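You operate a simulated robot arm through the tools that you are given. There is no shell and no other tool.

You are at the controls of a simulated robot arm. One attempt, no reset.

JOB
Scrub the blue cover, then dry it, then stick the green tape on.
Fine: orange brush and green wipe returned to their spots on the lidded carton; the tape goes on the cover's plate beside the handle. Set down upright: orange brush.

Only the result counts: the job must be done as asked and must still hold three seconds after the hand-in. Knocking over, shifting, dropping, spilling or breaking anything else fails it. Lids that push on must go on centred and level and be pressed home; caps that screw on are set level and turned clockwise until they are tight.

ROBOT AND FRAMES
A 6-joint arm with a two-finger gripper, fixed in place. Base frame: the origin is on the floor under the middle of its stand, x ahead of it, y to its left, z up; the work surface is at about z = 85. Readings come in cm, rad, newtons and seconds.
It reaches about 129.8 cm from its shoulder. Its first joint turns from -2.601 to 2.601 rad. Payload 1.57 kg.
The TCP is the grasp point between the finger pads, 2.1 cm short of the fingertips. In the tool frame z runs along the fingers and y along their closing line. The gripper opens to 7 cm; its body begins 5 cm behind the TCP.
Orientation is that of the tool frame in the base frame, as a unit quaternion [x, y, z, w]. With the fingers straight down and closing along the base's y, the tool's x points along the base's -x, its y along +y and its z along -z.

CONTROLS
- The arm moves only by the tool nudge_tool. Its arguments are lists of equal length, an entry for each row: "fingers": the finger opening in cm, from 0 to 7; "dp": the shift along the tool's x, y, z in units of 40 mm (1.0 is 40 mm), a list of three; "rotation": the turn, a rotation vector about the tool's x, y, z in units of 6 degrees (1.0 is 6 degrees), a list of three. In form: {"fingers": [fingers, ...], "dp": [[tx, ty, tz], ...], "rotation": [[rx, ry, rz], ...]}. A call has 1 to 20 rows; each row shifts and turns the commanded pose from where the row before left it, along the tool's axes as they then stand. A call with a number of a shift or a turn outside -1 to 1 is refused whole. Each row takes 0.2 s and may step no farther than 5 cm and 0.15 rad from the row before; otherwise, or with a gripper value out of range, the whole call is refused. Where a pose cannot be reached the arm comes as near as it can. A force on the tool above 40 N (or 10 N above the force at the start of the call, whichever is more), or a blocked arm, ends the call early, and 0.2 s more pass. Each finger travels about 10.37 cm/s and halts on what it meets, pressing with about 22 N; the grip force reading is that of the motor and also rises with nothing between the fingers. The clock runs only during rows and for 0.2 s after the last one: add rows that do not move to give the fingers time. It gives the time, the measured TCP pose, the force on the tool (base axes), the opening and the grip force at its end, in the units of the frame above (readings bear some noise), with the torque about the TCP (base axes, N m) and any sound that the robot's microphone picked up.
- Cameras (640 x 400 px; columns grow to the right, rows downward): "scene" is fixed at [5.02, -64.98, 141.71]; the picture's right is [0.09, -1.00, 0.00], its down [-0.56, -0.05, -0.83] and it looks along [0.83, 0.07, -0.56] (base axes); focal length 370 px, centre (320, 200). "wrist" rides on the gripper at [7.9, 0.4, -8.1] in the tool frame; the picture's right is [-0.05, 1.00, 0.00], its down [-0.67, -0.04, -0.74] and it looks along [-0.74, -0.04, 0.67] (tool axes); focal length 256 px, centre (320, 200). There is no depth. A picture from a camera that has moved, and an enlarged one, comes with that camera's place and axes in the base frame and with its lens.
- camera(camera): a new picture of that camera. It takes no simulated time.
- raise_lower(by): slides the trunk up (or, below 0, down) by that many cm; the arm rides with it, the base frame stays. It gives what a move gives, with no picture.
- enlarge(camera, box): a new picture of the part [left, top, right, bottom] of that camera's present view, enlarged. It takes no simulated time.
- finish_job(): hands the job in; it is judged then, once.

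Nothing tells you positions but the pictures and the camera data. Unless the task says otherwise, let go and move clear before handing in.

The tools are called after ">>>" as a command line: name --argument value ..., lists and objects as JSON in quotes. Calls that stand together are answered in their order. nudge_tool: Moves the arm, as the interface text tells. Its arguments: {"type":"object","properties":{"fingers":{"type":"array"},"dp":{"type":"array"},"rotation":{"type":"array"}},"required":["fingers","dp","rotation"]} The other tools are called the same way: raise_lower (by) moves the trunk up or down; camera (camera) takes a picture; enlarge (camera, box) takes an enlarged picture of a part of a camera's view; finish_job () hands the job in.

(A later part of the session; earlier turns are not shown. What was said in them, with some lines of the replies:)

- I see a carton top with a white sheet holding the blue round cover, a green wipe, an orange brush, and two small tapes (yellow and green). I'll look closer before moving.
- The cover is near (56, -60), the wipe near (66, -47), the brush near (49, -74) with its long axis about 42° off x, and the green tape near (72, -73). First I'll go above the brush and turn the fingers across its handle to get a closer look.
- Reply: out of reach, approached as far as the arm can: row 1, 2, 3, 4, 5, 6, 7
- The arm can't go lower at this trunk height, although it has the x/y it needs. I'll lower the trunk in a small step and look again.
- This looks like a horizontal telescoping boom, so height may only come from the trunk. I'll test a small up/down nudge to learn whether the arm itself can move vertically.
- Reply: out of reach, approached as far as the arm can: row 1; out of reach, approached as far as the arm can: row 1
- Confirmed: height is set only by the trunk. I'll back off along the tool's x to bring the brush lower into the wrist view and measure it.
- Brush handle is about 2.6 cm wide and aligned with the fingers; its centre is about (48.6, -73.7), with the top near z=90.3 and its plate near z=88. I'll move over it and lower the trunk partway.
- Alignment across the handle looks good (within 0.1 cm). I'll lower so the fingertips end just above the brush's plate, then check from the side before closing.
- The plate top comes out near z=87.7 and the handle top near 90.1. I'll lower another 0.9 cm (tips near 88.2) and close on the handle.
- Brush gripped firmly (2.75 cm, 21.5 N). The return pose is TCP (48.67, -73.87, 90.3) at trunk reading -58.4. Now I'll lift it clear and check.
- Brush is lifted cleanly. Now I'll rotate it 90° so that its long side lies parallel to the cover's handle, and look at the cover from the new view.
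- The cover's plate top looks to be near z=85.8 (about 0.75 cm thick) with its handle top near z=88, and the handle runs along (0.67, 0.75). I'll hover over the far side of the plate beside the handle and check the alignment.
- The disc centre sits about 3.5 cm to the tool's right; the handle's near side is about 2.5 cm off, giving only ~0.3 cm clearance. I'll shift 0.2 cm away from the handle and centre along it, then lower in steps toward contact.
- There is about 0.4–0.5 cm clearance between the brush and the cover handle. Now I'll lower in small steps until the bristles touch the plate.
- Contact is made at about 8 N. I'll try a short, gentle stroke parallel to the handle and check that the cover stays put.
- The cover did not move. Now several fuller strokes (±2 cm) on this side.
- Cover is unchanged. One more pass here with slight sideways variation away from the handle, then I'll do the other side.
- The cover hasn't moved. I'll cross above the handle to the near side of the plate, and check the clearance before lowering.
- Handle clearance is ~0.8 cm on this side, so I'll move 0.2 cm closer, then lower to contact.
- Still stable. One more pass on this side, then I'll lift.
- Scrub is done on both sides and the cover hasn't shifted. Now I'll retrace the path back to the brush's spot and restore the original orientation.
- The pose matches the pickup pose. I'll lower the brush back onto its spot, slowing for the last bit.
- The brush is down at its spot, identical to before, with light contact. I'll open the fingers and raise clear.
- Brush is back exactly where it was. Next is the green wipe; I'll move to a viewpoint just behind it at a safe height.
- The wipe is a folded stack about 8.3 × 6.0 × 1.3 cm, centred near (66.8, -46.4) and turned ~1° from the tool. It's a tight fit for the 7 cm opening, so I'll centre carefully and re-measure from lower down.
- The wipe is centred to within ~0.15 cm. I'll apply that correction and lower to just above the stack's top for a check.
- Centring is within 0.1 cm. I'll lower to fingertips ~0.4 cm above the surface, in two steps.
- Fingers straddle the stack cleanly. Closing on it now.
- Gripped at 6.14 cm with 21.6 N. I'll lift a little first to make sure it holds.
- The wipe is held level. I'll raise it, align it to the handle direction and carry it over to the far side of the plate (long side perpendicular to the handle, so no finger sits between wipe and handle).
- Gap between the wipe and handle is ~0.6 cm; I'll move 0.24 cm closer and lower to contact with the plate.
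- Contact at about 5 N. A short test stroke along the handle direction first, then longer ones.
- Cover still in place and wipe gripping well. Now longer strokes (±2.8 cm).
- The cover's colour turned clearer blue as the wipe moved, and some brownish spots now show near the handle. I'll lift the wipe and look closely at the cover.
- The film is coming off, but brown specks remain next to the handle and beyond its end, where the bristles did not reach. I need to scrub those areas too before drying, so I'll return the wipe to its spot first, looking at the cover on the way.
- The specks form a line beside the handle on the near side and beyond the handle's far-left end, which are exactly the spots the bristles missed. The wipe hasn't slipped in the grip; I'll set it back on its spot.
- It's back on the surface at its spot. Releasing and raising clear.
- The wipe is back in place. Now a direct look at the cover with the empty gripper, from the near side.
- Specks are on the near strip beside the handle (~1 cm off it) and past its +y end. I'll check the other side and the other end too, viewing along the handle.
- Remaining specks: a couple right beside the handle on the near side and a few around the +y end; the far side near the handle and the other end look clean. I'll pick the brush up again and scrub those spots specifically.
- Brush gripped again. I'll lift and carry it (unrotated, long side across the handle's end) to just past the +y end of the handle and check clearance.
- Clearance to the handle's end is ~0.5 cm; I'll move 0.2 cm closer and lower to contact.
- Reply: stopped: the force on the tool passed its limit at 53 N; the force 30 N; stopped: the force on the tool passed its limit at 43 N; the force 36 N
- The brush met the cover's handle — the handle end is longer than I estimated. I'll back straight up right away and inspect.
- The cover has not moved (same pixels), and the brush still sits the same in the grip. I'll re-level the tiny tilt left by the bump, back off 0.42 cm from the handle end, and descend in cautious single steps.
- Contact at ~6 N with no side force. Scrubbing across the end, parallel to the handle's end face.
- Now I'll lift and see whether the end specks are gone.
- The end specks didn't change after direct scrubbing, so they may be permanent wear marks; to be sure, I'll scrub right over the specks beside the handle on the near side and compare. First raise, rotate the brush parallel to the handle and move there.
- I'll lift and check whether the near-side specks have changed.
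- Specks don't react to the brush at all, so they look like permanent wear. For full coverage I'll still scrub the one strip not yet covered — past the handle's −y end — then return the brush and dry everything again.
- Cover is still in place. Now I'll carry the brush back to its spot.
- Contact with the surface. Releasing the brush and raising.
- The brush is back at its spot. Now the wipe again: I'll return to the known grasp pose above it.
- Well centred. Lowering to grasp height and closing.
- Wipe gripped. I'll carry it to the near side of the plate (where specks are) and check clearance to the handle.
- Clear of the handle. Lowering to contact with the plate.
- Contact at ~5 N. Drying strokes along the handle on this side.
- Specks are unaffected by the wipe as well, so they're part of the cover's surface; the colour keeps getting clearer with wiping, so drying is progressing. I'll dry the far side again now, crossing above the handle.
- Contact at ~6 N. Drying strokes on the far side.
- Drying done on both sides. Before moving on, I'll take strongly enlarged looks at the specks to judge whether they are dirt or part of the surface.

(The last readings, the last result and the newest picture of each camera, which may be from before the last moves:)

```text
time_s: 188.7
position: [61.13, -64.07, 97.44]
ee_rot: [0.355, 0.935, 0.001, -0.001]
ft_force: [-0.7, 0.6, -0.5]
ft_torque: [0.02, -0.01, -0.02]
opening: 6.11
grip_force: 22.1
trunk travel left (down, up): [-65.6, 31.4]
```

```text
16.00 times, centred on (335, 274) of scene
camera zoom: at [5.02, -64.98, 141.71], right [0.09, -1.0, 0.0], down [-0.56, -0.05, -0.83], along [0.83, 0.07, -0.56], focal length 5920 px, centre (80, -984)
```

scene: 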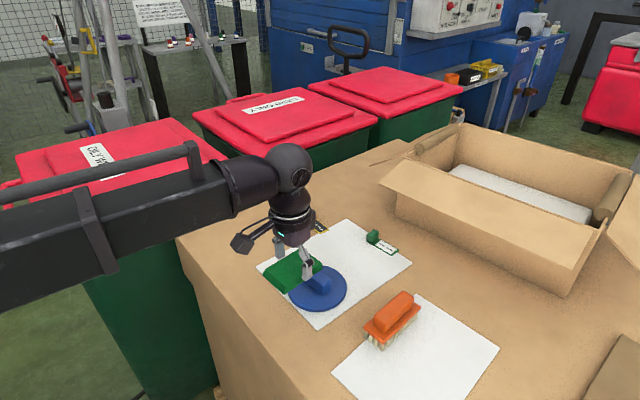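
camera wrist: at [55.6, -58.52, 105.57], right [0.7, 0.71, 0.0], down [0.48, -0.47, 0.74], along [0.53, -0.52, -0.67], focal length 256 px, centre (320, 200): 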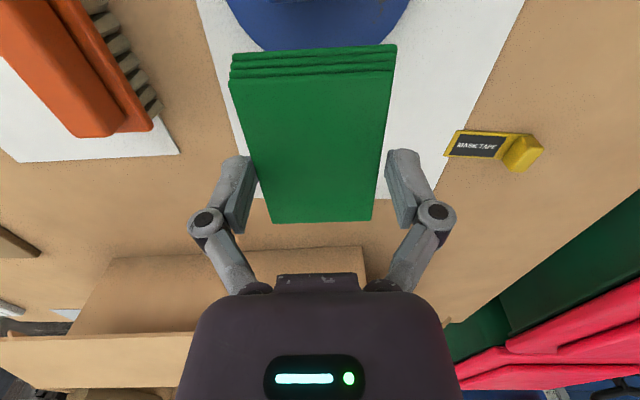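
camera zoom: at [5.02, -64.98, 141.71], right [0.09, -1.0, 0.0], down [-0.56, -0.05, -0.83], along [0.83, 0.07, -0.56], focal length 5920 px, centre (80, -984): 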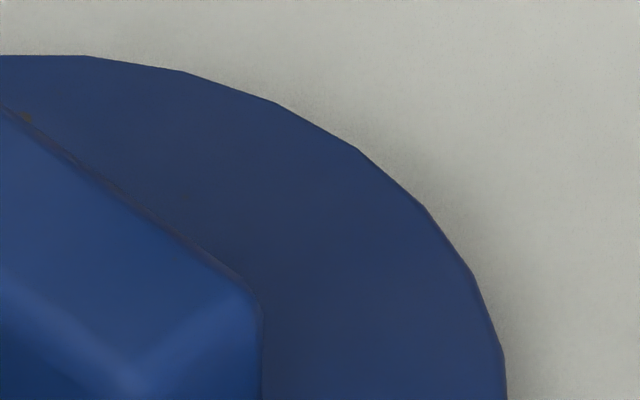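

The specks look like small leftover blotches hugging the handle where no tool can physically reach closer; they react to nothing I do, so I'll accept them. Now I'll return the wipe to its spot.

>>> nudge_tool --fingers '[5, 5, 5, 5, 5, 5, 5]' --dp '[[0.3755, 0.842, 0], [0.3755, 0.842, 0], [0.3755, 0.842, 0], [0.3755, 0.842, 0], [0.3755, 0.842, 0], [0, 0, 0], [0, 0, 0]]' --rotation '[[0, 0, 0], [0, 0, 0], [0, 0, 0], [0, 0, 0], [0, 0, 0], [0, 0, 0.34], [0, 0, 0]]'

>>> enlarge --camera "wrist" --box '[200, 40, 440, 260]'

```text
time_s: 190.3
position: [66.73, -46.4, 97.53]
ee_rot: [0.372, 0.928, 0.0, -0.002]
ft_force: [-1.0, 0.4, -0.4]
ft_torque: [0.04, -0.01, -0.01]
opening: 6.1
grip_force: 22.2
trunk travel left (down, up): [-65.6, 31.4]
```

```text
1.82 times, centred on (320, 150) of wrist
camera zoom: at [61.3, -40.7, 105.57], right [0.73, 0.69, 0.0], down [0.46, -0.49, 0.74], along [0.51, -0.54, -0.67], focal length 465 px, centre (320, 291)
```

zoom: 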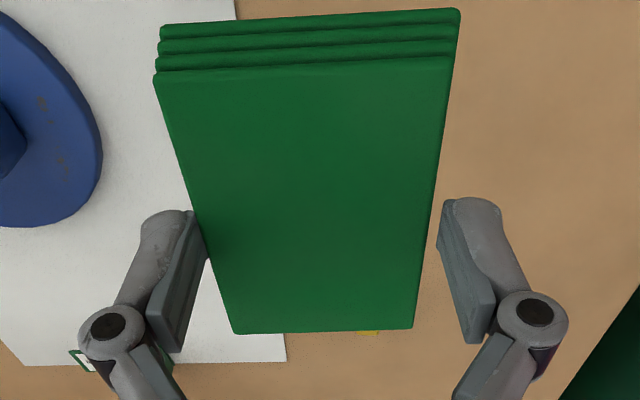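

>>> nudge_tool --fingers '[5, 5]' --dp '[[-0.018, 0.007, 0], [0, 0, 0]]' --rotation '[[0, 0, 0], [0, 0, 0]]'

>>> raise_lower --by -9.75

>>> raise_lower --by -0.15

```text
time_s: 190.9
position: [66.7, -46.42, 97.46]
ee_rot: [0.372, 0.928, 0.0, -0.001]
ft_force: [0.1, -1.0, 0.6]
ft_torque: [-0.02, 0.0, -0.01]
opening: 6.08
grip_force: 21.7
trunk travel left (down, up): [-65.6, 31.4]
```

```text
time_s: 192.2
position: [66.63, -46.52, 87.69]
ee_rot: [0.371, 0.929, 0.0, -0.001]
ft_force: [-0.3, -0.2, 0.3]
ft_torque: [-0.01, -0.01, -0.04]
opening: 6.13
grip_force: 21.9
trunk travel left (down, up): [-55.8, 41.2]
```

```text
time_s: 192.7
position: [66.81, -46.41, 87.72]
ee_rot: [0.373, 0.928, 0.001, -0.001]
ft_force: [0.0, -0.5, -0.8]
ft_torque: [0.0, 0.03, 0.05]
opening: 6.09
grip_force: 22.6
trunk travel left (down, up): [-55.7, 41.3]
```

>>> raise_lower --by -0.12

```text
time_s: 193.2
position: [66.78, -46.42, 87.61]
ee_rot: [0.372, 0.928, 0.0, 0.0]
ft_force: [1.4, -0.7, 5.4]
ft_torque: [-0.13, -0.19, 0.01]
opening: 6.11
grip_force: 22.1
trunk travel left (down, up): [-55.6, 41.4]
```

Down on its spot. Releasing and raising.

>>> nudge_tool --fingers '[6.5, 7, 7, 7]' --dp '[[0, 0, 0], [0, 0, 0], [0, 0, 0], [0, 0, 0]]' --rotation '[[0, 0, 0], [0, 0, 0], [0, 0, 0], [0, 0, 0]]'

>>> raise_lower --by 13

>>> enlarge --camera "scene" --box '[225, 220, 305, 280]'

>>> camera --camera "scene"

```text
time_s: 194.2
position: [66.68, -46.44, 87.42]
ee_rot: [0.371, 0.929, 0.0, -0.001]
ft_force: [0.6, -0.4, 0.6]
ft_torque: [0.0, 0.0, 0.0]
opening: 6.99
grip_force: 0.1
trunk travel left (down, up): [-55.6, 41.4]
```

```text
time_s: 195.8
position: [66.73, -46.32, 100.43]
ee_rot: [0.372, 0.928, 0.0, 0.0]
ft_force: [0.2, -0.6, 0.8]
ft_torque: [-0.03, 0.0, -0.02]
opening: 7.01
grip_force: 0.0
trunk travel left (down, up): [-68.6, 28.4]
```

```text
6.67 times, centred on (265, 250) of scene
camera zoom: at [5.02, -64.98, 141.71], right [0.09, -1.0, 0.0], down [-0.56, -0.05, -0.83], along [0.83, 0.07, -0.56], focal length 2467 px, centre (687, -133)
```

zoom: 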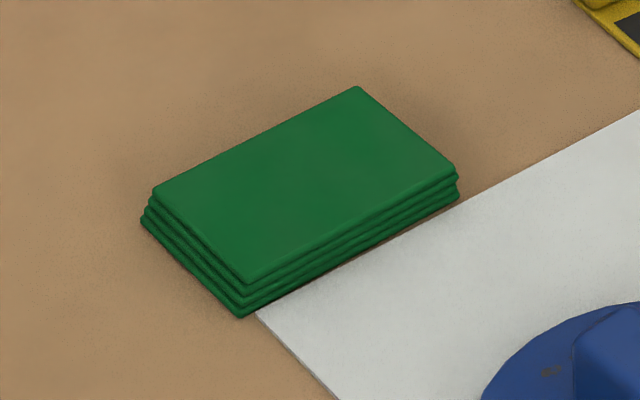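

```text
taken
```

scene: 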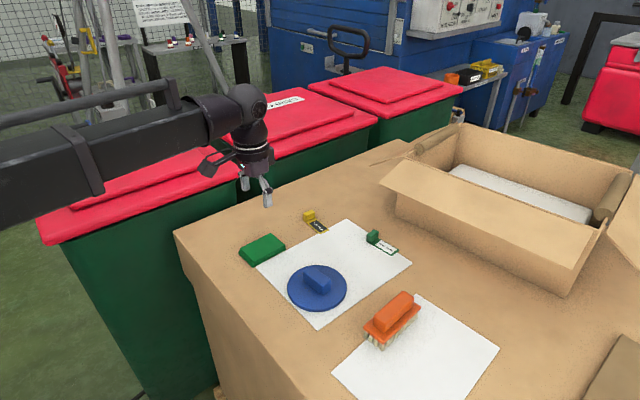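

Wipe is back on its spot; brush and cover are in place too. Next the green tape: I'll move to a viewpoint behind it and measure its knob.

>>> nudge_tool --fingers '[7, 7, 7, 7, 7, 7, 7, 7]' --dp '[[-0.457, -0.717, 0], [-0.457, -0.717, 0], [-0.457, -0.717, 0], [-0.457, -0.717, 0], [-0.457, -0.717, 0], [-0.457, -0.717, 0], [0, 0, 0], [0, 0, 0]]' --rotation '[[0, 0, 0], [0, 0, 0], [0, 0, 0], [0, 0, 0], [0, 0, 0], [0, 0, 0], [0, 0, -0.33], [0, 0, 0]]'

>>> camera --camera "wrist"

>>> enlarge --camera "wrist" --box '[260, 90, 380, 180]'

>>> enlarge --camera "scene" --box '[350, 220, 410, 265]'

```text
time_s: 197.6
position: [62.81, -66.38, 100.47]
ee_rot: [0.355, 0.935, 0.0, 0.0]
ft_force: [0.9, 0.3, -0.4]
ft_torque: [0.0, 0.01, 0.0]
opening: 7.0
grip_force: 0.1
trunk travel left (down, up): [-68.6, 28.4]
```

```text
taken
camera wrist: at [57.29, -60.92, 108.56], right [0.7, 0.71, 0.0], down [0.48, -0.47, 0.74], along [0.53, -0.52, -0.67], focal length 256 px, centre (320, 200)
```

wrist: 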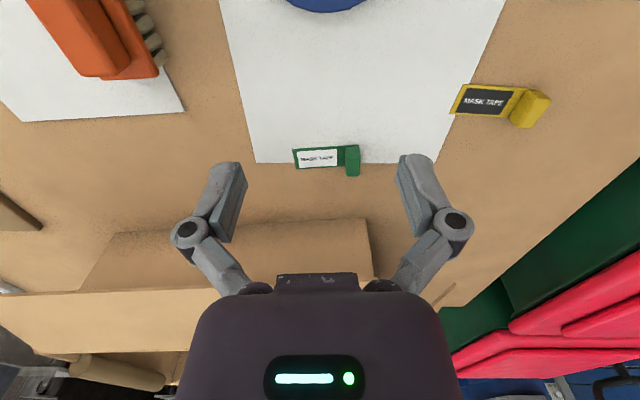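

```text
4.44 times, centred on (320, 135) of wrist
camera zoom: at [57.29, -60.92, 108.56], right [0.7, 0.71, 0.0], down [0.48, -0.47, 0.74], along [0.53, -0.52, -0.67], focal length 1138 px, centre (320, 489)
```

zoom: 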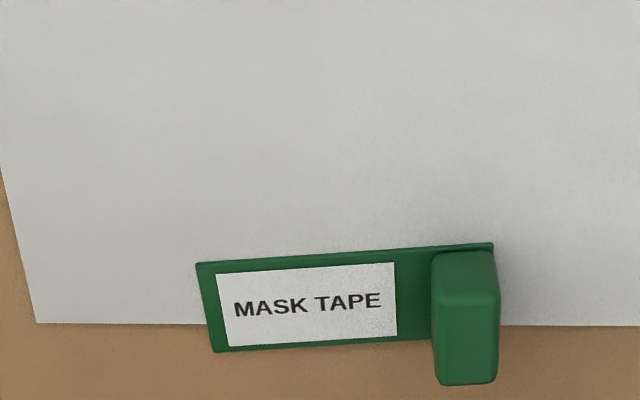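

```text
8.89 times, centred on (380, 242) of scene
camera zoom: at [5.02, -64.98, 141.71], right [0.09, -1.0, 0.0], down [-0.56, -0.05, -0.83], along [0.83, 0.07, -0.56], focal length 3289 px, centre (-213, -178)
```

zoom: 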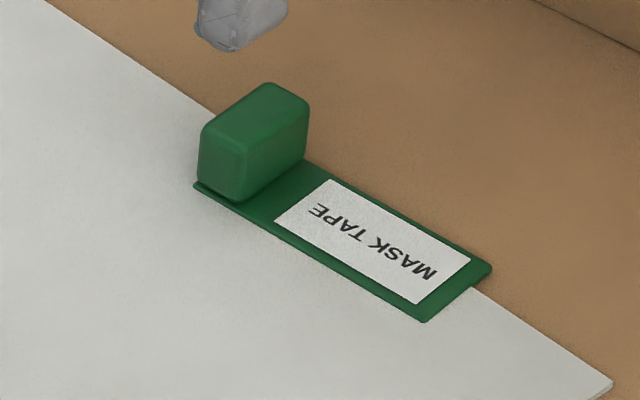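

The tape is a 7.4 × 2.9 cm strip with a ~1.5 cm thick, ~2 cm tall tab at its +y end, parallel to the cover's handle (both about 2° off the tool). I'll move above the tab, rotate to match, and look closer.

>>> nudge_tool --fingers '[7, 7, 7, 7, 7]' --dp '[[-0.88, 0.258, 0], [-0.88, 0.258, 0], [-0.88, 0.258, 0], [0, 0, 0], [0, 0, 0]]' --rotation '[[0, 0, 0], [0, 0, 0], [0, 0, 0], [0, 0, -0.3], [0, 0, 0]]'

>>> raise_lower --by -6

>>> enlarge --camera "wrist" --box '[200, 20, 440, 240]'

>>> camera --camera "scene"

```text
time_s: 198.8
position: [72.91, -71.19, 100.52]
ee_rot: [0.341, 0.94, 0.0, -0.001]
ft_force: [0.5, 1.0, -0.3]
ft_torque: [0.01, 0.02, 0.01]
opening: 7.02
grip_force: 0.1
trunk travel left (down, up): [-68.6, 28.4]
```

```text
time_s: 199.8
position: [72.98, -71.24, 94.46]
ee_rot: [0.341, 0.94, 0.0, -0.001]
ft_force: [1.2, 0.5, -0.3]
ft_torque: [0.0, 0.03, -0.02]
opening: 7.01
grip_force: 0.1
trunk travel left (down, up): [-62.6, 34.4]
```

```text
1.82 times, centred on (320, 130) of wrist
camera zoom: at [67.22, -65.95, 102.56], right [0.68, 0.73, 0.0], down [0.49, -0.45, 0.74], along [0.54, -0.51, -0.67], focal length 465 px, centre (320, 327)
```

zoom: 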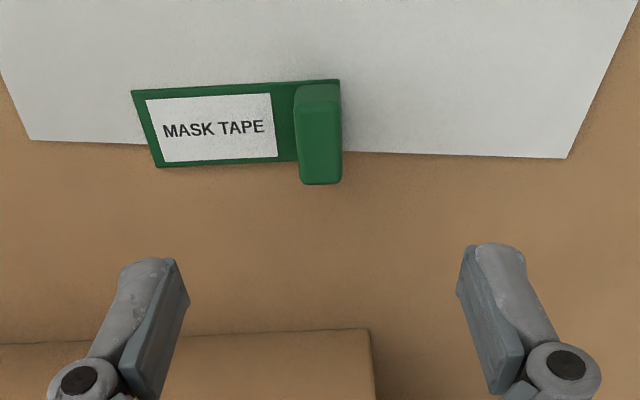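

```text
taken
```

scene: 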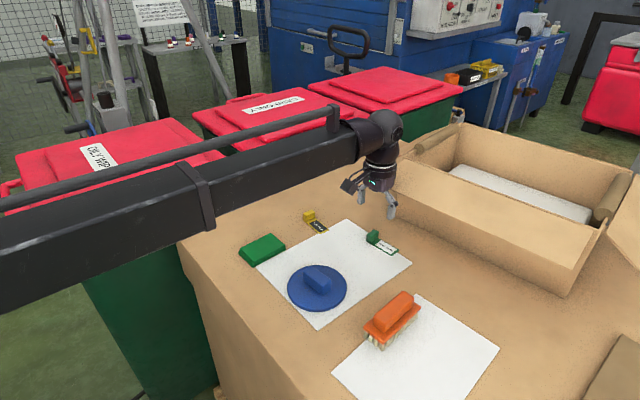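

The tab is centred to within 0.2 cm. Small correction, then lower (narrowing the fingers to 4 cm) to just above the strip.

>>> nudge_tool --fingers '[5.5, 4, 4]' --dp '[[0.03, 0, 0], [0, 0, 0], [0, 0, 0]]' --rotation '[[0, 0, 0], [0, 0, 0], [0, 0, 0]]'

>>> raise_lower --by -5.7

>>> enlarge --camera "wrist" --box '[200, 40, 440, 260]'

>>> enlarge --camera "scene" --box '[345, 210, 415, 265]'

```text
time_s: 200.6
position: [72.78, -71.33, 94.51]
ee_rot: [0.342, 0.94, 0.0, -0.001]
ft_force: [0.1, 0.8, 0.4]
ft_torque: [0.0, 0.0, -0.03]
opening: 4.01
grip_force: 0.1
trunk travel left (down, up): [-62.6, 34.4]
```

```text
time_s: 201.6
position: [72.84, -71.22, 88.82]
ee_rot: [0.342, 0.94, 0.0, -0.001]
ft_force: [-0.2, 0.2, -0.4]
ft_torque: [0.0, 0.0, -0.04]
opening: 3.96
grip_force: 0.1
trunk travel left (down, up): [-56.9, 40.1]
```

```text
1.82 times, centred on (320, 150) of wrist
camera zoom: at [67.09, -65.89, 96.86], right [0.68, 0.73, 0.0], down [0.49, -0.45, 0.74], along [0.54, -0.51, -0.67], focal length 465 px, centre (320, 291)
```

zoom: 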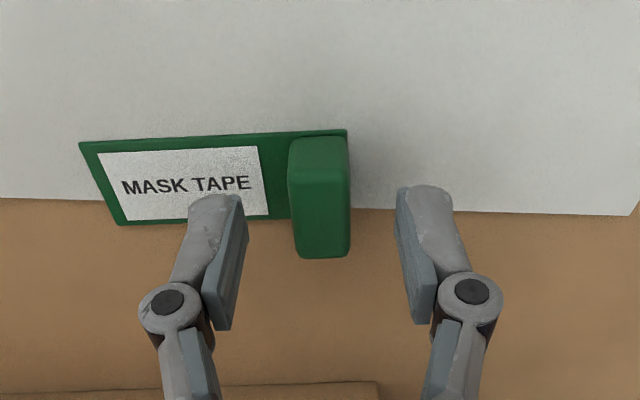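

```text
7.27 times, centred on (380, 238) of scene
camera zoom: at [5.02, -64.98, 141.71], right [0.09, -1.0, 0.0], down [-0.56, -0.05, -0.83], along [0.83, 0.07, -0.56], focal length 2691 px, centre (-116, -73)
```

zoom: 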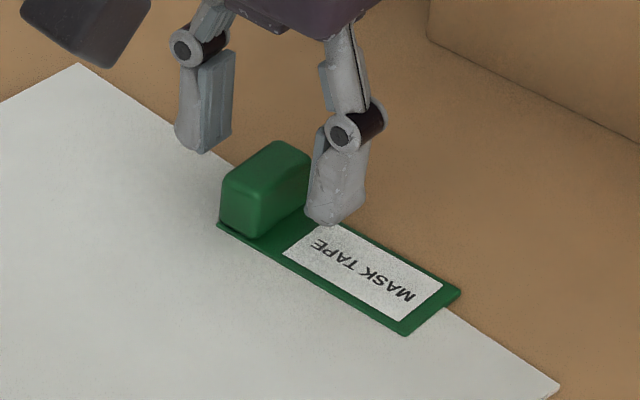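

Alignment is good. Final lowering and closing on the tab.

>>> raise_lower --by -1.05

>>> nudge_tool --fingers '[3, 2, 0.8, 0.8, 0.8]' --dp '[[0, 0, 0], [0, 0, 0], [0, 0, 0], [0, 0, 0], [0, 0, 0]]' --rotation '[[0, 0, 0], [0, 0, 0], [0, 0, 0], [0, 0, 0], [0, 0, 0]]'

>>> enlarge --camera "wrist" --box '[200, 40, 440, 260]'

>>> enlarge --camera "scene" --box '[345, 210, 415, 265]'

```text
time_s: 202.2
position: [72.85, -71.24, 87.7]
ee_rot: [0.342, 0.94, 0.0, -0.001]
ft_force: [-0.3, -0.2, 0.2]
ft_torque: [0.06, -0.03, 0.03]
opening: 4.0
grip_force: 0.1
trunk travel left (down, up): [-55.8, 41.2]
```

```text
time_s: 203.3
position: [72.76, -71.15, 87.79]
ee_rot: [0.341, 0.94, 0.0, -0.001]
ft_force: [0.1, 0.6, -0.1]
ft_torque: [0.01, 0.01, 0.02]
opening: 1.44
grip_force: 21.5
trunk travel left (down, up): [-55.8, 41.2]
```

```text
1.82 times, centred on (320, 150) of wrist
camera zoom: at [67.1, -65.9, 95.81], right [0.68, 0.73, 0.0], down [0.49, -0.45, 0.74], along [0.54, -0.51, -0.67], focal length 465 px, centre (320, 291)
```

zoom: 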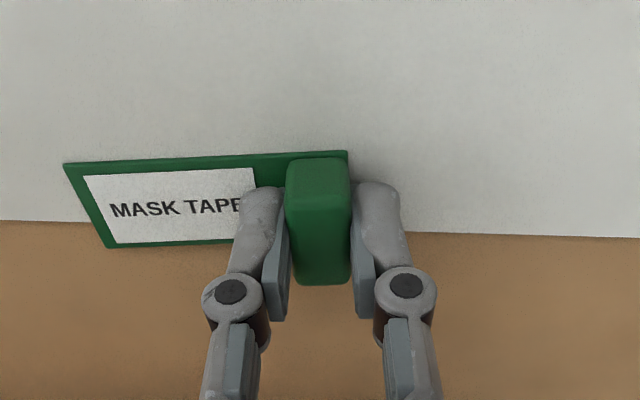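

```text
7.27 times, centred on (380, 238) of scene
camera zoom: at [5.02, -64.98, 141.71], right [0.09, -1.0, 0.0], down [-0.56, -0.05, -0.83], along [0.83, 0.07, -0.56], focal length 2691 px, centre (-116, -73)
```

zoom: 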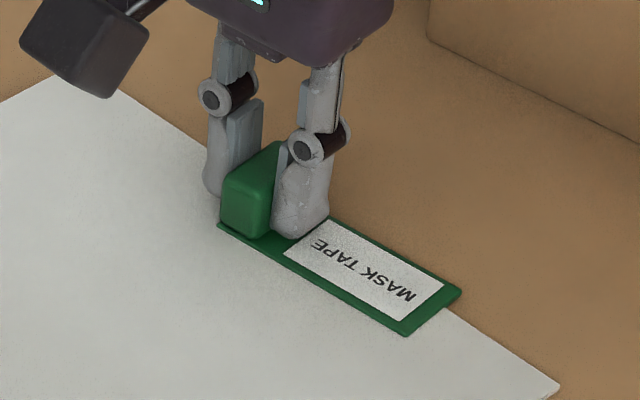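

Tab gripped (1.44 cm, 21.5 N). I'll lift, verify it is level, then carry it over to the far side of the plate beside the handle.

>>> raise_lower --by 9

>>> enlarge --camera "scene" --box '[330, 170, 430, 250]'

>>> enlarge --camera "wrist" --box '[200, 40, 440, 260]'

```text
time_s: 204.6
position: [72.86, -71.29, 96.76]
ee_rot: [0.341, 0.94, 0.0, -0.001]
ft_force: [0.1, 0.1, -0.6]
ft_torque: [0.02, 0.0, 0.0]
opening: 1.44
grip_force: 21.9
trunk travel left (down, up): [-64.8, 32.2]
```

```text
5.00 times, centred on (380, 210) of scene
camera zoom: at [5.02, -64.98, 141.71], right [0.09, -1.0, 0.0], down [-0.56, -0.05, -0.83], along [0.83, 0.07, -0.56], focal length 1850 px, centre (20, 150)
```

zoom: 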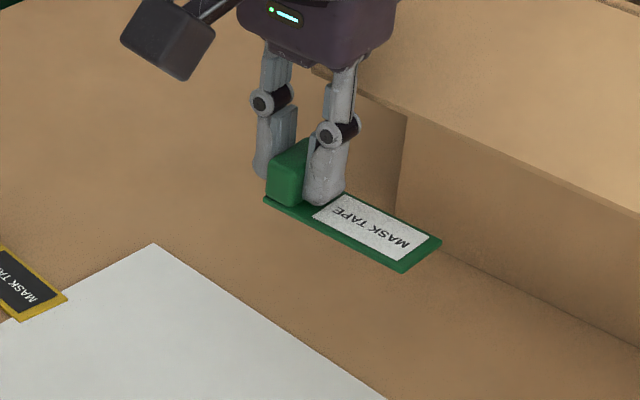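

```text
1.82 times, centred on (320, 150) of wrist
camera zoom: at [67.11, -65.9, 104.79], right [0.68, 0.73, 0.0], down [0.49, -0.45, 0.74], along [0.54, -0.51, -0.67], focal length 465 px, centre (320, 291)
```

zoom: 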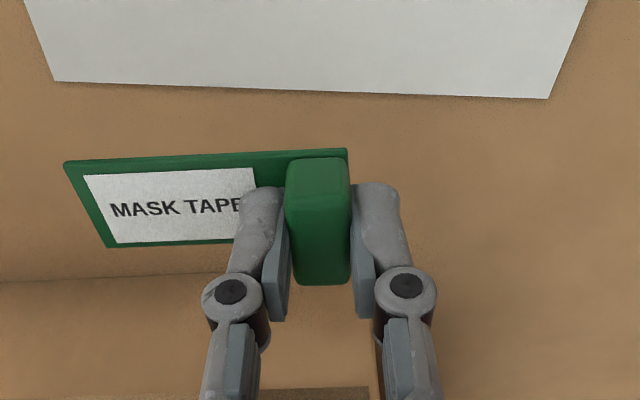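

Held level, with the strip unchanged in the grip. Carrying it over to the far side of the plate.

>>> nudge_tool --fingers '[0.8, 0.8, 0.8, 0.8, 0.8, 0.8]' --dp '[[0.828, 0.072, 0], [0.828, 0.072, 0], [0.828, 0.072, 0], [0.828, 0.072, 0], [0.828, 0.072, 0], [0, 0, 0]]' --rotation '[[0, 0, 0], [0, 0, 0], [0, 0, 0], [0, 0, 0], [0, 0, 0], [0, 0, 0]]'

>>> raise_lower --by -3.5

>>> enlarge --camera "wrist" --box '[150, 0, 390, 220]'

>>> enlarge --camera "scene" --box '[265, 225, 375, 315]'

```text
time_s: 206.0
position: [61.2, -59.43, 96.64]
ee_rot: [0.341, 0.94, 0.0, 0.0]
ft_force: [-0.5, -0.1, -0.9]
ft_torque: [0.0, -0.05, 0.04]
opening: 1.44
grip_force: 22.4
trunk travel left (down, up): [-64.8, 32.2]
```

```text
time_s: 206.8
position: [61.2, -59.27, 93.14]
ee_rot: [0.341, 0.94, -0.001, -0.001]
ft_force: [-0.1, 0.0, 0.0]
ft_torque: [0.02, 0.01, -0.01]
opening: 1.46
grip_force: 22.2
trunk travel left (down, up): [-61.3, 35.7]
```

```text
1.82 times, centred on (270, 110) of wrist
camera zoom: at [55.41, -54.0, 101.31], right [0.68, 0.73, 0.0], down [0.49, -0.45, 0.74], along [0.54, -0.51, -0.67], focal length 465 px, centre (411, 364)
```

zoom: 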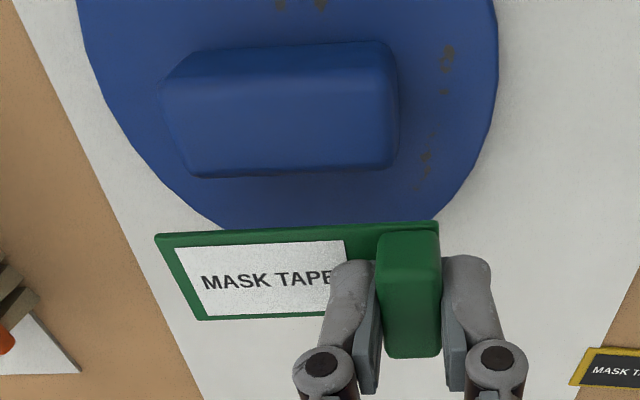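

```text
4.44 times, centred on (320, 270) of scene
camera zoom: at [5.02, -64.98, 141.71], right [0.09, -1.0, 0.0], down [-0.56, -0.05, -0.83], along [0.83, 0.07, -0.56], focal length 1644 px, centre (320, -111)
```

zoom: 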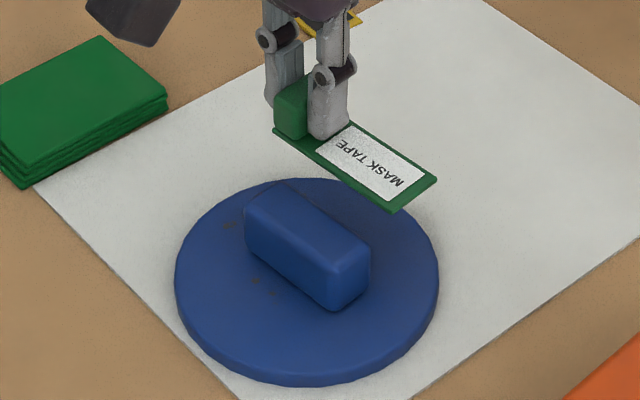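

The tool is parallel to the handle; the disc centre is at (3.2, -3.2) in tool coordinates from the TCP and the strip centre at (0, -2.93). I'll shift -0.27 cm along the handle to centre it, then lower carefully.

>>> nudge_tool --fingers '[0.8, 0.8]' --dp '[[0.012, -0.068, 0], [0, 0, 0]]' --rotation '[[0, 0, 0], [0, 0, 0]]'

>>> raise_lower --by -1.5

>>> enlarge --camera "wrist" --box '[150, 0, 390, 220]'

>>> enlarge --camera "scene" --box '[275, 235, 375, 315]'

```text
time_s: 207.4
position: [60.88, -59.58, 93.17]
ee_rot: [0.342, 0.94, 0.0, -0.001]
ft_force: [-0.1, 0.2, -0.9]
ft_torque: [0.0, -0.01, -0.01]
opening: 1.46
grip_force: 22.1
trunk travel left (down, up): [-61.3, 35.7]
```

```text
time_s: 208.0
position: [60.87, -59.55, 91.59]
ee_rot: [0.341, 0.94, 0.0, -0.001]
ft_force: [0.2, -0.5, -0.4]
ft_torque: [0.0, 0.01, -0.01]
opening: 1.46
grip_force: 21.6
trunk travel left (down, up): [-59.8, 37.2]
```

```text
1.82 times, centred on (270, 110) of wrist
camera zoom: at [55.2, -54.15, 99.81], right [0.68, 0.73, 0.0], down [0.49, -0.45, 0.74], along [0.54, -0.51, -0.67], focal length 465 px, centre (411, 364)
```

zoom: 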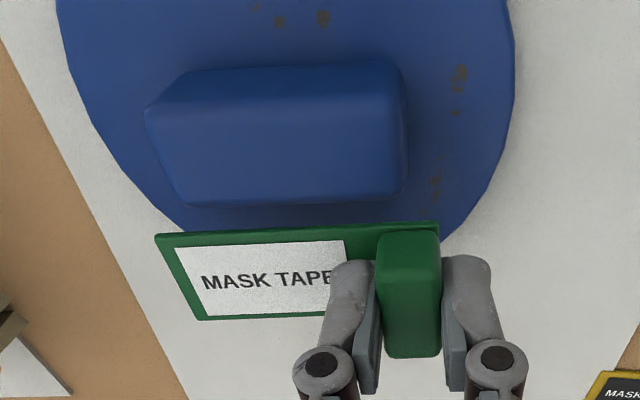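

```text
5.00 times, centred on (325, 275) of scene
camera zoom: at [5.02, -64.98, 141.71], right [0.09, -1.0, 0.0], down [-0.56, -0.05, -0.83], along [0.83, 0.07, -0.56], focal length 1850 px, centre (295, -175)
```

zoom: 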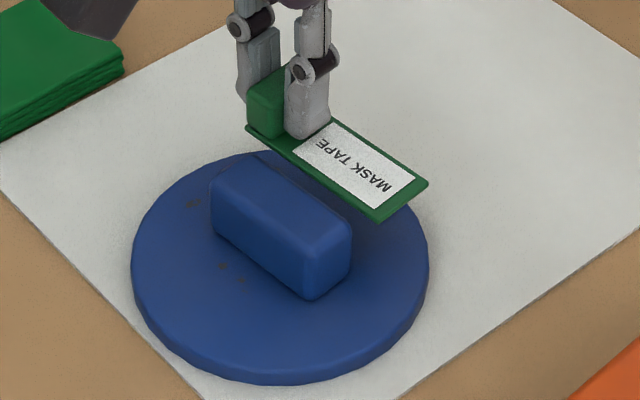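

>>> nudge_tool --fingers '[0.8, 0.8]' --dp '[[0.022, 0, 0], [0, 0, 0]]' --rotation '[[0, 0, 0], [0, 0, 0]]'

>>> raise_lower --by -0.4

```text
time_s: 208.6
position: [60.82, -59.46, 91.66]
ee_rot: [0.341, 0.94, 0.0, -0.001]
ft_force: [-1.0, -0.1, -0.2]
ft_torque: [-0.02, -0.02, 0.04]
opening: 1.43
grip_force: 21.6
trunk travel left (down, up): [-59.8, 37.2]
```

```text
time_s: 209.2
position: [60.82, -59.56, 91.3]
ee_rot: [0.341, 0.94, 0.0, -0.002]
ft_force: [0.2, 0.0, 0.2]
ft_torque: [0.03, 0.04, -0.03]
opening: 1.43
grip_force: 22.1
trunk travel left (down, up): [-59.4, 37.6]
```

>>> raise_lower --by -0.3

```text
time_s: 209.7
position: [60.87, -59.45, 90.98]
ee_rot: [0.341, 0.94, 0.001, 0.0]
ft_force: [0.2, 0.2, 0.4]
ft_torque: [0.0, -0.03, -0.02]
opening: 1.47
grip_force: 22.1
trunk travel left (down, up): [-59.1, 37.9]
```

>>> raise_lower --by -0.4

```text
time_s: 210.2
position: [60.87, -59.46, 90.5]
ee_rot: [0.341, 0.94, 0.0, -0.001]
ft_force: [-0.9, 0.7, -0.4]
ft_torque: [-0.02, 0.0, 0.01]
opening: 1.43
grip_force: 22.0
trunk travel left (down, up): [-58.7, 38.3]
```

>>> raise_lower --by -0.9

>>> enlarge --camera "wrist" --box '[150, 0, 390, 220]'

>>> enlarge --camera "scene" --box '[275, 235, 375, 315]'

```text
time_s: 210.8
position: [60.92, -59.53, 89.59]
ee_rot: [0.342, 0.94, 0.0, -0.001]
ft_force: [0.9, 0.4, -0.6]
ft_torque: [0.02, 0.0, -0.02]
opening: 1.44
grip_force: 21.8
trunk travel left (down, up): [-57.8, 39.2]
```

```text
1.82 times, centred on (270, 110) of wrist
camera zoom: at [55.16, -54.09, 97.81], right [0.68, 0.73, 0.0], down [0.49, -0.45, 0.74], along [0.54, -0.51, -0.67], focal length 465 px, centre (411, 364)
```

zoom: 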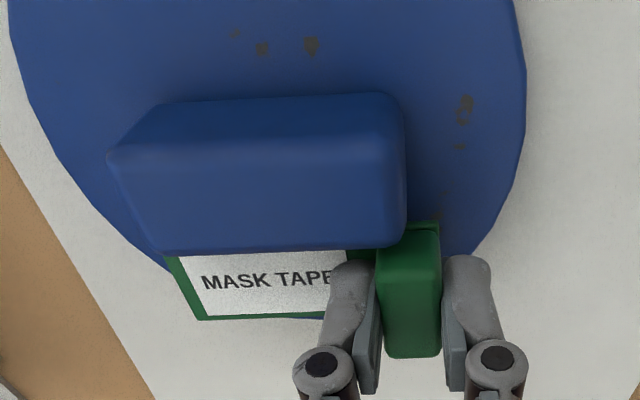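

```text
5.00 times, centred on (325, 275) of scene
camera zoom: at [5.02, -64.98, 141.71], right [0.09, -1.0, 0.0], down [-0.56, -0.05, -0.83], along [0.83, 0.07, -0.56], focal length 1850 px, centre (295, -175)
```

zoom: 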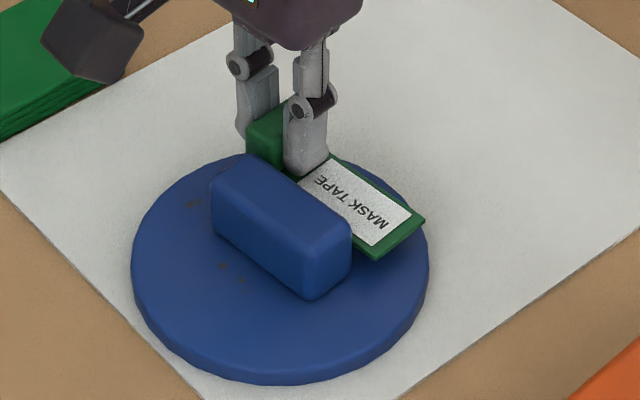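

Strip is beside the handle with no contact. Lowering on to the plate.

>>> raise_lower --by -0.75

>>> raise_lower --by -0.15

```text
time_s: 211.3
position: [61.07, -59.4, 88.91]
ee_rot: [0.342, 0.94, 0.001, 0.0]
ft_force: [1.1, 0.1, -0.2]
ft_torque: [-0.02, 0.03, 0.01]
opening: 1.45
grip_force: 21.8
trunk travel left (down, up): [-57.1, 39.9]
```

```text
time_s: 211.8
position: [60.94, -59.45, 88.69]
ee_rot: [0.342, 0.94, 0.0, -0.001]
ft_force: [-1.3, -0.2, 0.3]
ft_torque: [-0.01, 0.02, 0.01]
opening: 1.45
grip_force: 22.4
trunk travel left (down, up): [-56.9, 40.1]
```

>>> raise_lower --by -0.1

```text
time_s: 212.4
position: [60.93, -59.48, 88.69]
ee_rot: [0.342, 0.94, 0.001, -0.001]
ft_force: [-0.2, -0.8, -0.9]
ft_torque: [-0.02, 0.02, -0.02]
opening: 1.43
grip_force: 21.7
trunk travel left (down, up): [-56.8, 40.2]
```

>>> raise_lower --by -0.08

```text
time_s: 212.9
position: [60.83, -59.41, 88.75]
ee_rot: [0.341, 0.94, 0.0, 0.0]
ft_force: [1.3, -0.9, 6.5]
ft_torque: [-0.06, 0.0, 0.04]
opening: 1.47
grip_force: 22.1
trunk travel left (down, up): [-56.7, 40.3]
```

Contact at ~7 N. I'll press a little more firmly so that it sticks, then check its position.

>>> raise_lower --by -0.04

>>> enlarge --camera "scene" --box '[275, 235, 375, 315]'

>>> enlarge --camera "wrist" --box '[150, 0, 390, 220]'

```text
time_s: 213.4
position: [60.77, -59.57, 88.55]
ee_rot: [0.342, 0.94, -0.001, 0.0]
ft_force: [0.8, -0.5, 9.9]
ft_torque: [-0.02, -0.03, 0.02]
opening: 1.45
grip_force: 21.9
trunk travel left (down, up): [-56.7, 40.3]
```

```text
5.00 times, centred on (325, 275) of scene
camera zoom: at [5.02, -64.98, 141.71], right [0.09, -1.0, 0.0], down [-0.56, -0.05, -0.83], along [0.83, 0.07, -0.56], focal length 1850 px, centre (295, -175)
```

zoom: 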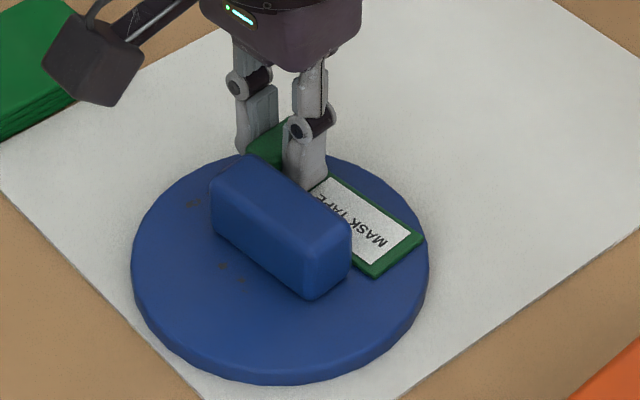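

```text
1.82 times, centred on (270, 110) of wrist
camera zoom: at [55.13, -54.06, 96.75], right [0.68, 0.73, 0.0], down [0.49, -0.45, 0.74], along [0.55, -0.51, -0.67], focal length 465 px, centre (411, 364)
```

zoom: 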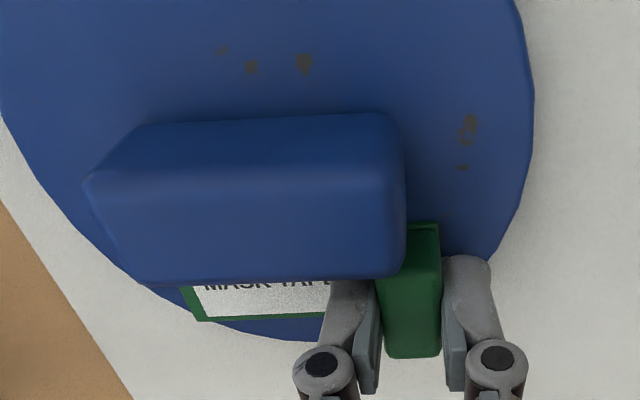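

The strip lies flat on the plate beside the handle, with its corners inside the rim. I'll hold the press for a second, then release and rise straight up.

>>> nudge_tool --fingers '[0.8, 0.8, 0.8, 0.8, 0.8]' --dp '[[0, 0, 0], [0, 0, 0], [0, 0, 0], [0, 0, 0], [0, 0, 0]]' --rotation '[[0, 0, 0], [0, 0, 0], [0, 0, 0], [0, 0, 0], [0, 0, 0]]'

>>> nudge_tool --fingers '[2.0, 3.0, 3.5, 3.5]' --dp '[[0, 0, 0], [0, 0, 0], [0, 0, 0], [0, 0, 0]]' --rotation '[[0, 0, 0], [0, 0, 0], [0, 0, 0], [0, 0, 0]]'

>>> enlarge --camera "scene" --box '[275, 235, 375, 315]'

```text
time_s: 214.6
position: [60.95, -59.36, 88.68]
ee_rot: [0.34, 0.94, 0.0, 0.0]
ft_force: [0.0, 0.7, 8.9]
ft_torque: [0.0, 0.01, -0.02]
opening: 1.45
grip_force: 22.1
trunk travel left (down, up): [-56.7, 40.3]
```

```text
time_s: 215.6
position: [60.92, -59.41, 88.6]
ee_rot: [0.341, 0.94, 0.001, -0.002]
ft_force: [-0.8, 0.7, 1.0]
ft_torque: [0.01, 0.02, -0.01]
opening: 3.51
grip_force: 0.1
trunk travel left (down, up): [-56.7, 40.3]
```

```text
5.00 times, centred on (325, 275) of scene
camera zoom: at [5.02, -64.98, 141.71], right [0.09, -1.0, 0.0], down [-0.56, -0.05, -0.83], along [0.83, 0.07, -0.56], focal length 1850 px, centre (295, -175)
```

zoom: 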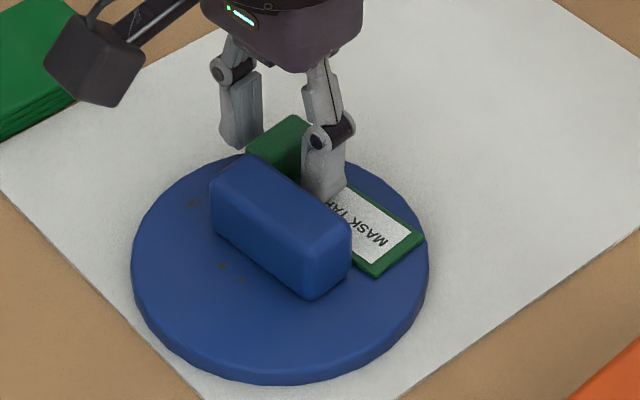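

Released cleanly. Raising straight up and moving clear to inspect.

>>> raise_lower --by 12

>>> nudge_tool --fingers '[3.5, 3.5, 3.5, 3.5]' --dp '[[1, 0, 0], [1, 0, 0], [1, 0, 0], [0, 0, 0]]' --rotation '[[0, 0, 0], [0, 0, 0], [0, 0, 0], [0, 0, 0]]'

>>> camera --camera "scene"

>>> enlarge --camera "scene" --box '[265, 235, 375, 325]'

>>> camera --camera "wrist"

>>> enlarge --camera "wrist" --box '[190, 40, 350, 160]'

```text
time_s: 217.1
position: [60.84, -59.56, 100.63]
ee_rot: [0.341, 0.94, 0.0, -0.001]
ft_force: [-0.1, -0.2, 0.3]
ft_torque: [0.0, 0.02, 0.02]
opening: 3.49
grip_force: 0.0
trunk travel left (down, up): [-68.7, 28.3]
```

```text
time_s: 218.1
position: [51.62, -51.7, 100.79]
ee_rot: [0.341, 0.94, 0.001, -0.001]
ft_force: [-0.3, -0.3, 0.0]
ft_torque: [-0.03, -0.01, 0.03]
opening: 3.46
grip_force: 0.1
trunk travel left (down, up): [-68.7, 28.3]
```

```text
taken
```

scene: 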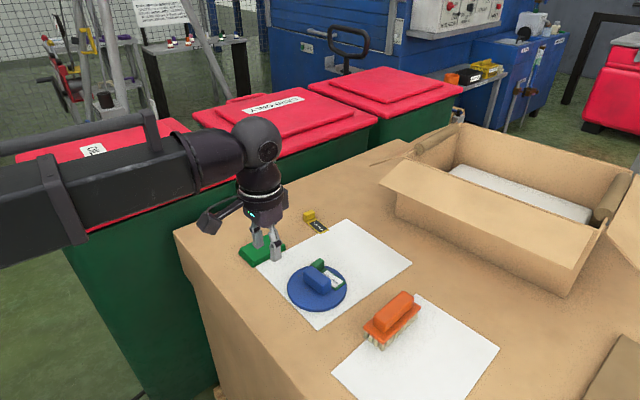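

```text
4.44 times, centred on (320, 280) of scene
camera zoom: at [5.02, -64.98, 141.71], right [0.09, -1.0, 0.0], down [-0.56, -0.05, -0.83], along [0.83, 0.07, -0.56], focal length 1644 px, centre (320, -156)
```

zoom: 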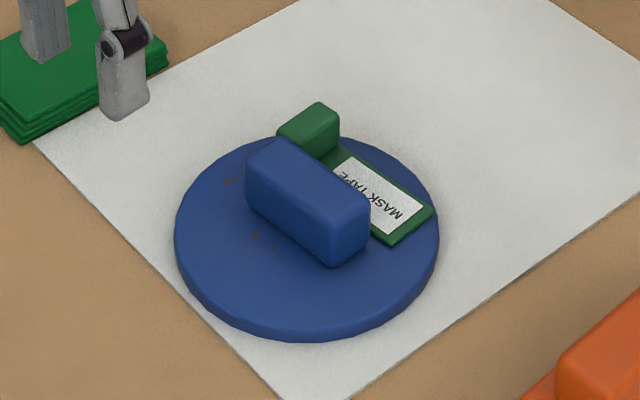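

```text
taken
camera wrist: at [45.84, -46.41, 108.68], right [0.68, 0.73, 0.0], down [0.49, -0.45, 0.74], along [0.54, -0.51, -0.67], focal length 256 px, centre (320, 200)
```

wrist: 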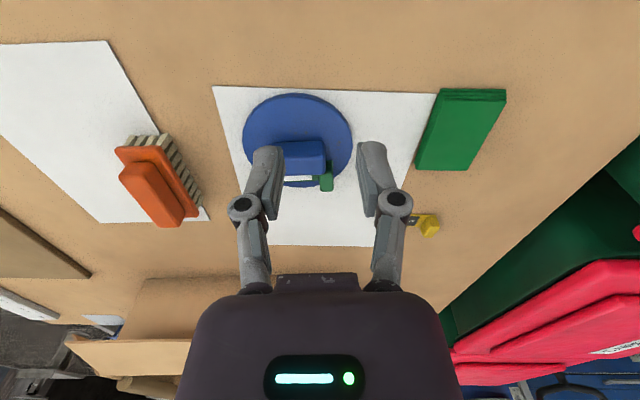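

```text
3.33 times, centred on (270, 100) of wrist
camera zoom: at [45.84, -46.41, 108.68], right [0.68, 0.73, 0.0], down [0.49, -0.45, 0.74], along [0.54, -0.51, -0.67], focal length 853 px, centre (487, 533)
```

zoom: 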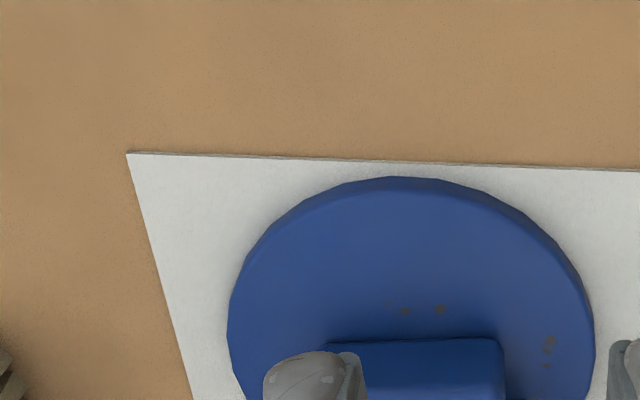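

The tape is on the plate beside the handle, flat and inside the rim; the cover is unmoved. I'll raise further clear and do a final check of every object before handing in.

>>> raise_lower --by 12

>>> camera --camera "scene"

>>> enlarge --camera "scene" --box '[220, 190, 440, 350]'

>>> enlarge --camera "scene" --box '[300, 250, 350, 290]'

>>> camera --camera "wrist"

```text
time_s: 219.6
position: [51.5, -51.81, 112.5]
ee_rot: [0.341, 0.94, 0.0, -0.001]
ft_force: [0.0, -0.4, 1.2]
ft_torque: [-0.03, 0.02, 0.0]
opening: 3.49
grip_force: 0.1
trunk travel left (down, up): [-80.7, 16.3]
```

```text
taken
```

scene: 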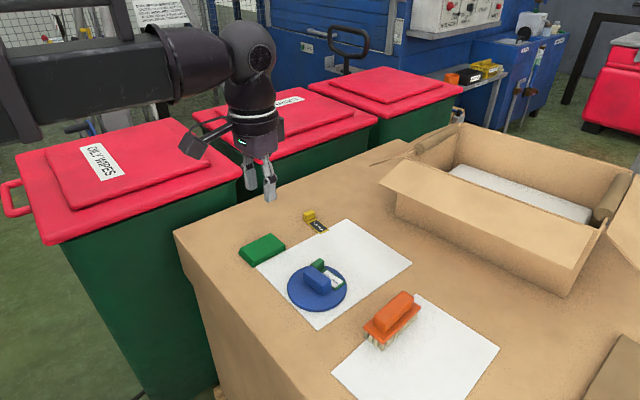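

```text
2.50 times, centred on (330, 270) of scene
camera zoom: at [5.02, -64.98, 141.71], right [0.09, -1.0, 0.0], down [-0.56, -0.05, -0.83], along [0.83, 0.07, -0.56], focal length 925 px, centre (295, 25)
```

zoom: 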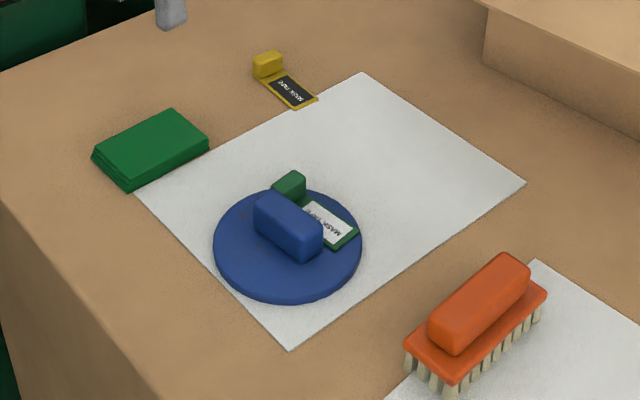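

```text
10.00 times, centred on (325, 270) of scene
camera zoom: at [5.02, -64.98, 141.71], right [0.09, -1.0, 0.0], down [-0.56, -0.05, -0.83], along [0.83, 0.07, -0.56], focal length 3700 px, centre (270, -500)
```

zoom: 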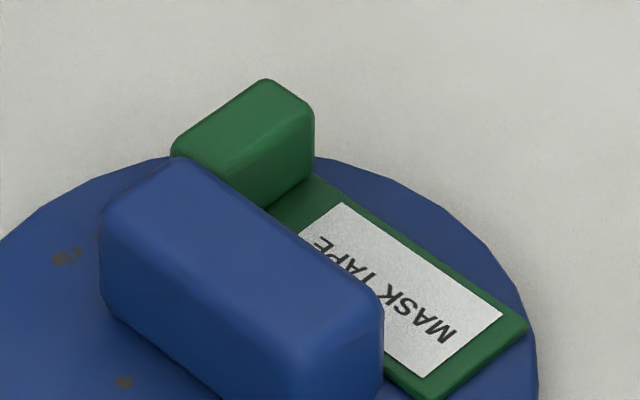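

```text
taken
camera wrist: at [45.84, -46.41, 120.68], right [0.68, 0.73, 0.0], down [0.49, -0.45, 0.74], along [0.54, -0.51, -0.67], focal length 256 px, centre (320, 200)
```

wrist: 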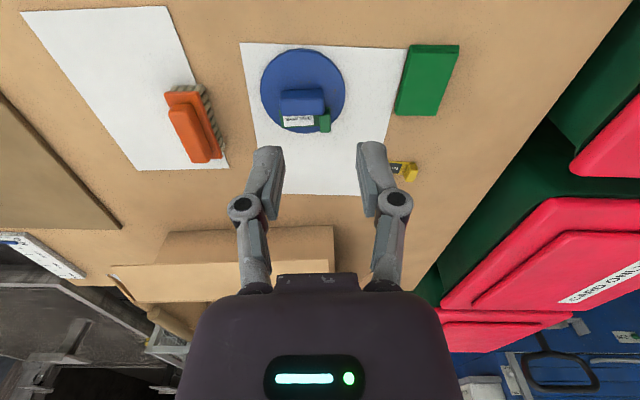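

All objects look right: the brush is upright at its spot, the wipe is back, and the green tape lies flat on the plate beside the handle. The cover and yellow tape haven't moved, and the gripper is clear. The brown specks near the handle are still there; neither tool changed them, so I can't tell if they are leftover dirt. I'm handing in.

>>> finish_job

```text
The job is handed in.
```

I handed the job in with every step carried out, but I can't confirm that the scrub got the cover fully clean. A few small brown specks remain beside the handle on the near side and around its left (+y) end.

- **Scrub:** I brushed both sides of the plate, then lifted the brush off and started drying. The specks showed up as the cover dried, so I scrubbed again, including past both ends of the handle. Brushing and wiping over the specks changed nothing, so they may be part of the surface or dirt I couldn't remove.
- **Dry:** After the second scrub I dried both sides of the plate again. The strips past the two ends of the handle were not wiped. The cover went from a dull grey-blue to a clear blue.
- **Tape:** The green tape lies flat on the plate along the far side of the handle. I pressed it down at about 10 N. Its outer corners sit just inside the rim.
- **Brush and wipe:** The brush stands upright at its original spot. The wipe is back within about 0.1 cm of where it started.

During the second scrub the brush hit the cover's handle, peaking at 53 N before the arm stopped. The cover did not shift in the camera pictures, and nothing else was knocked or moved.
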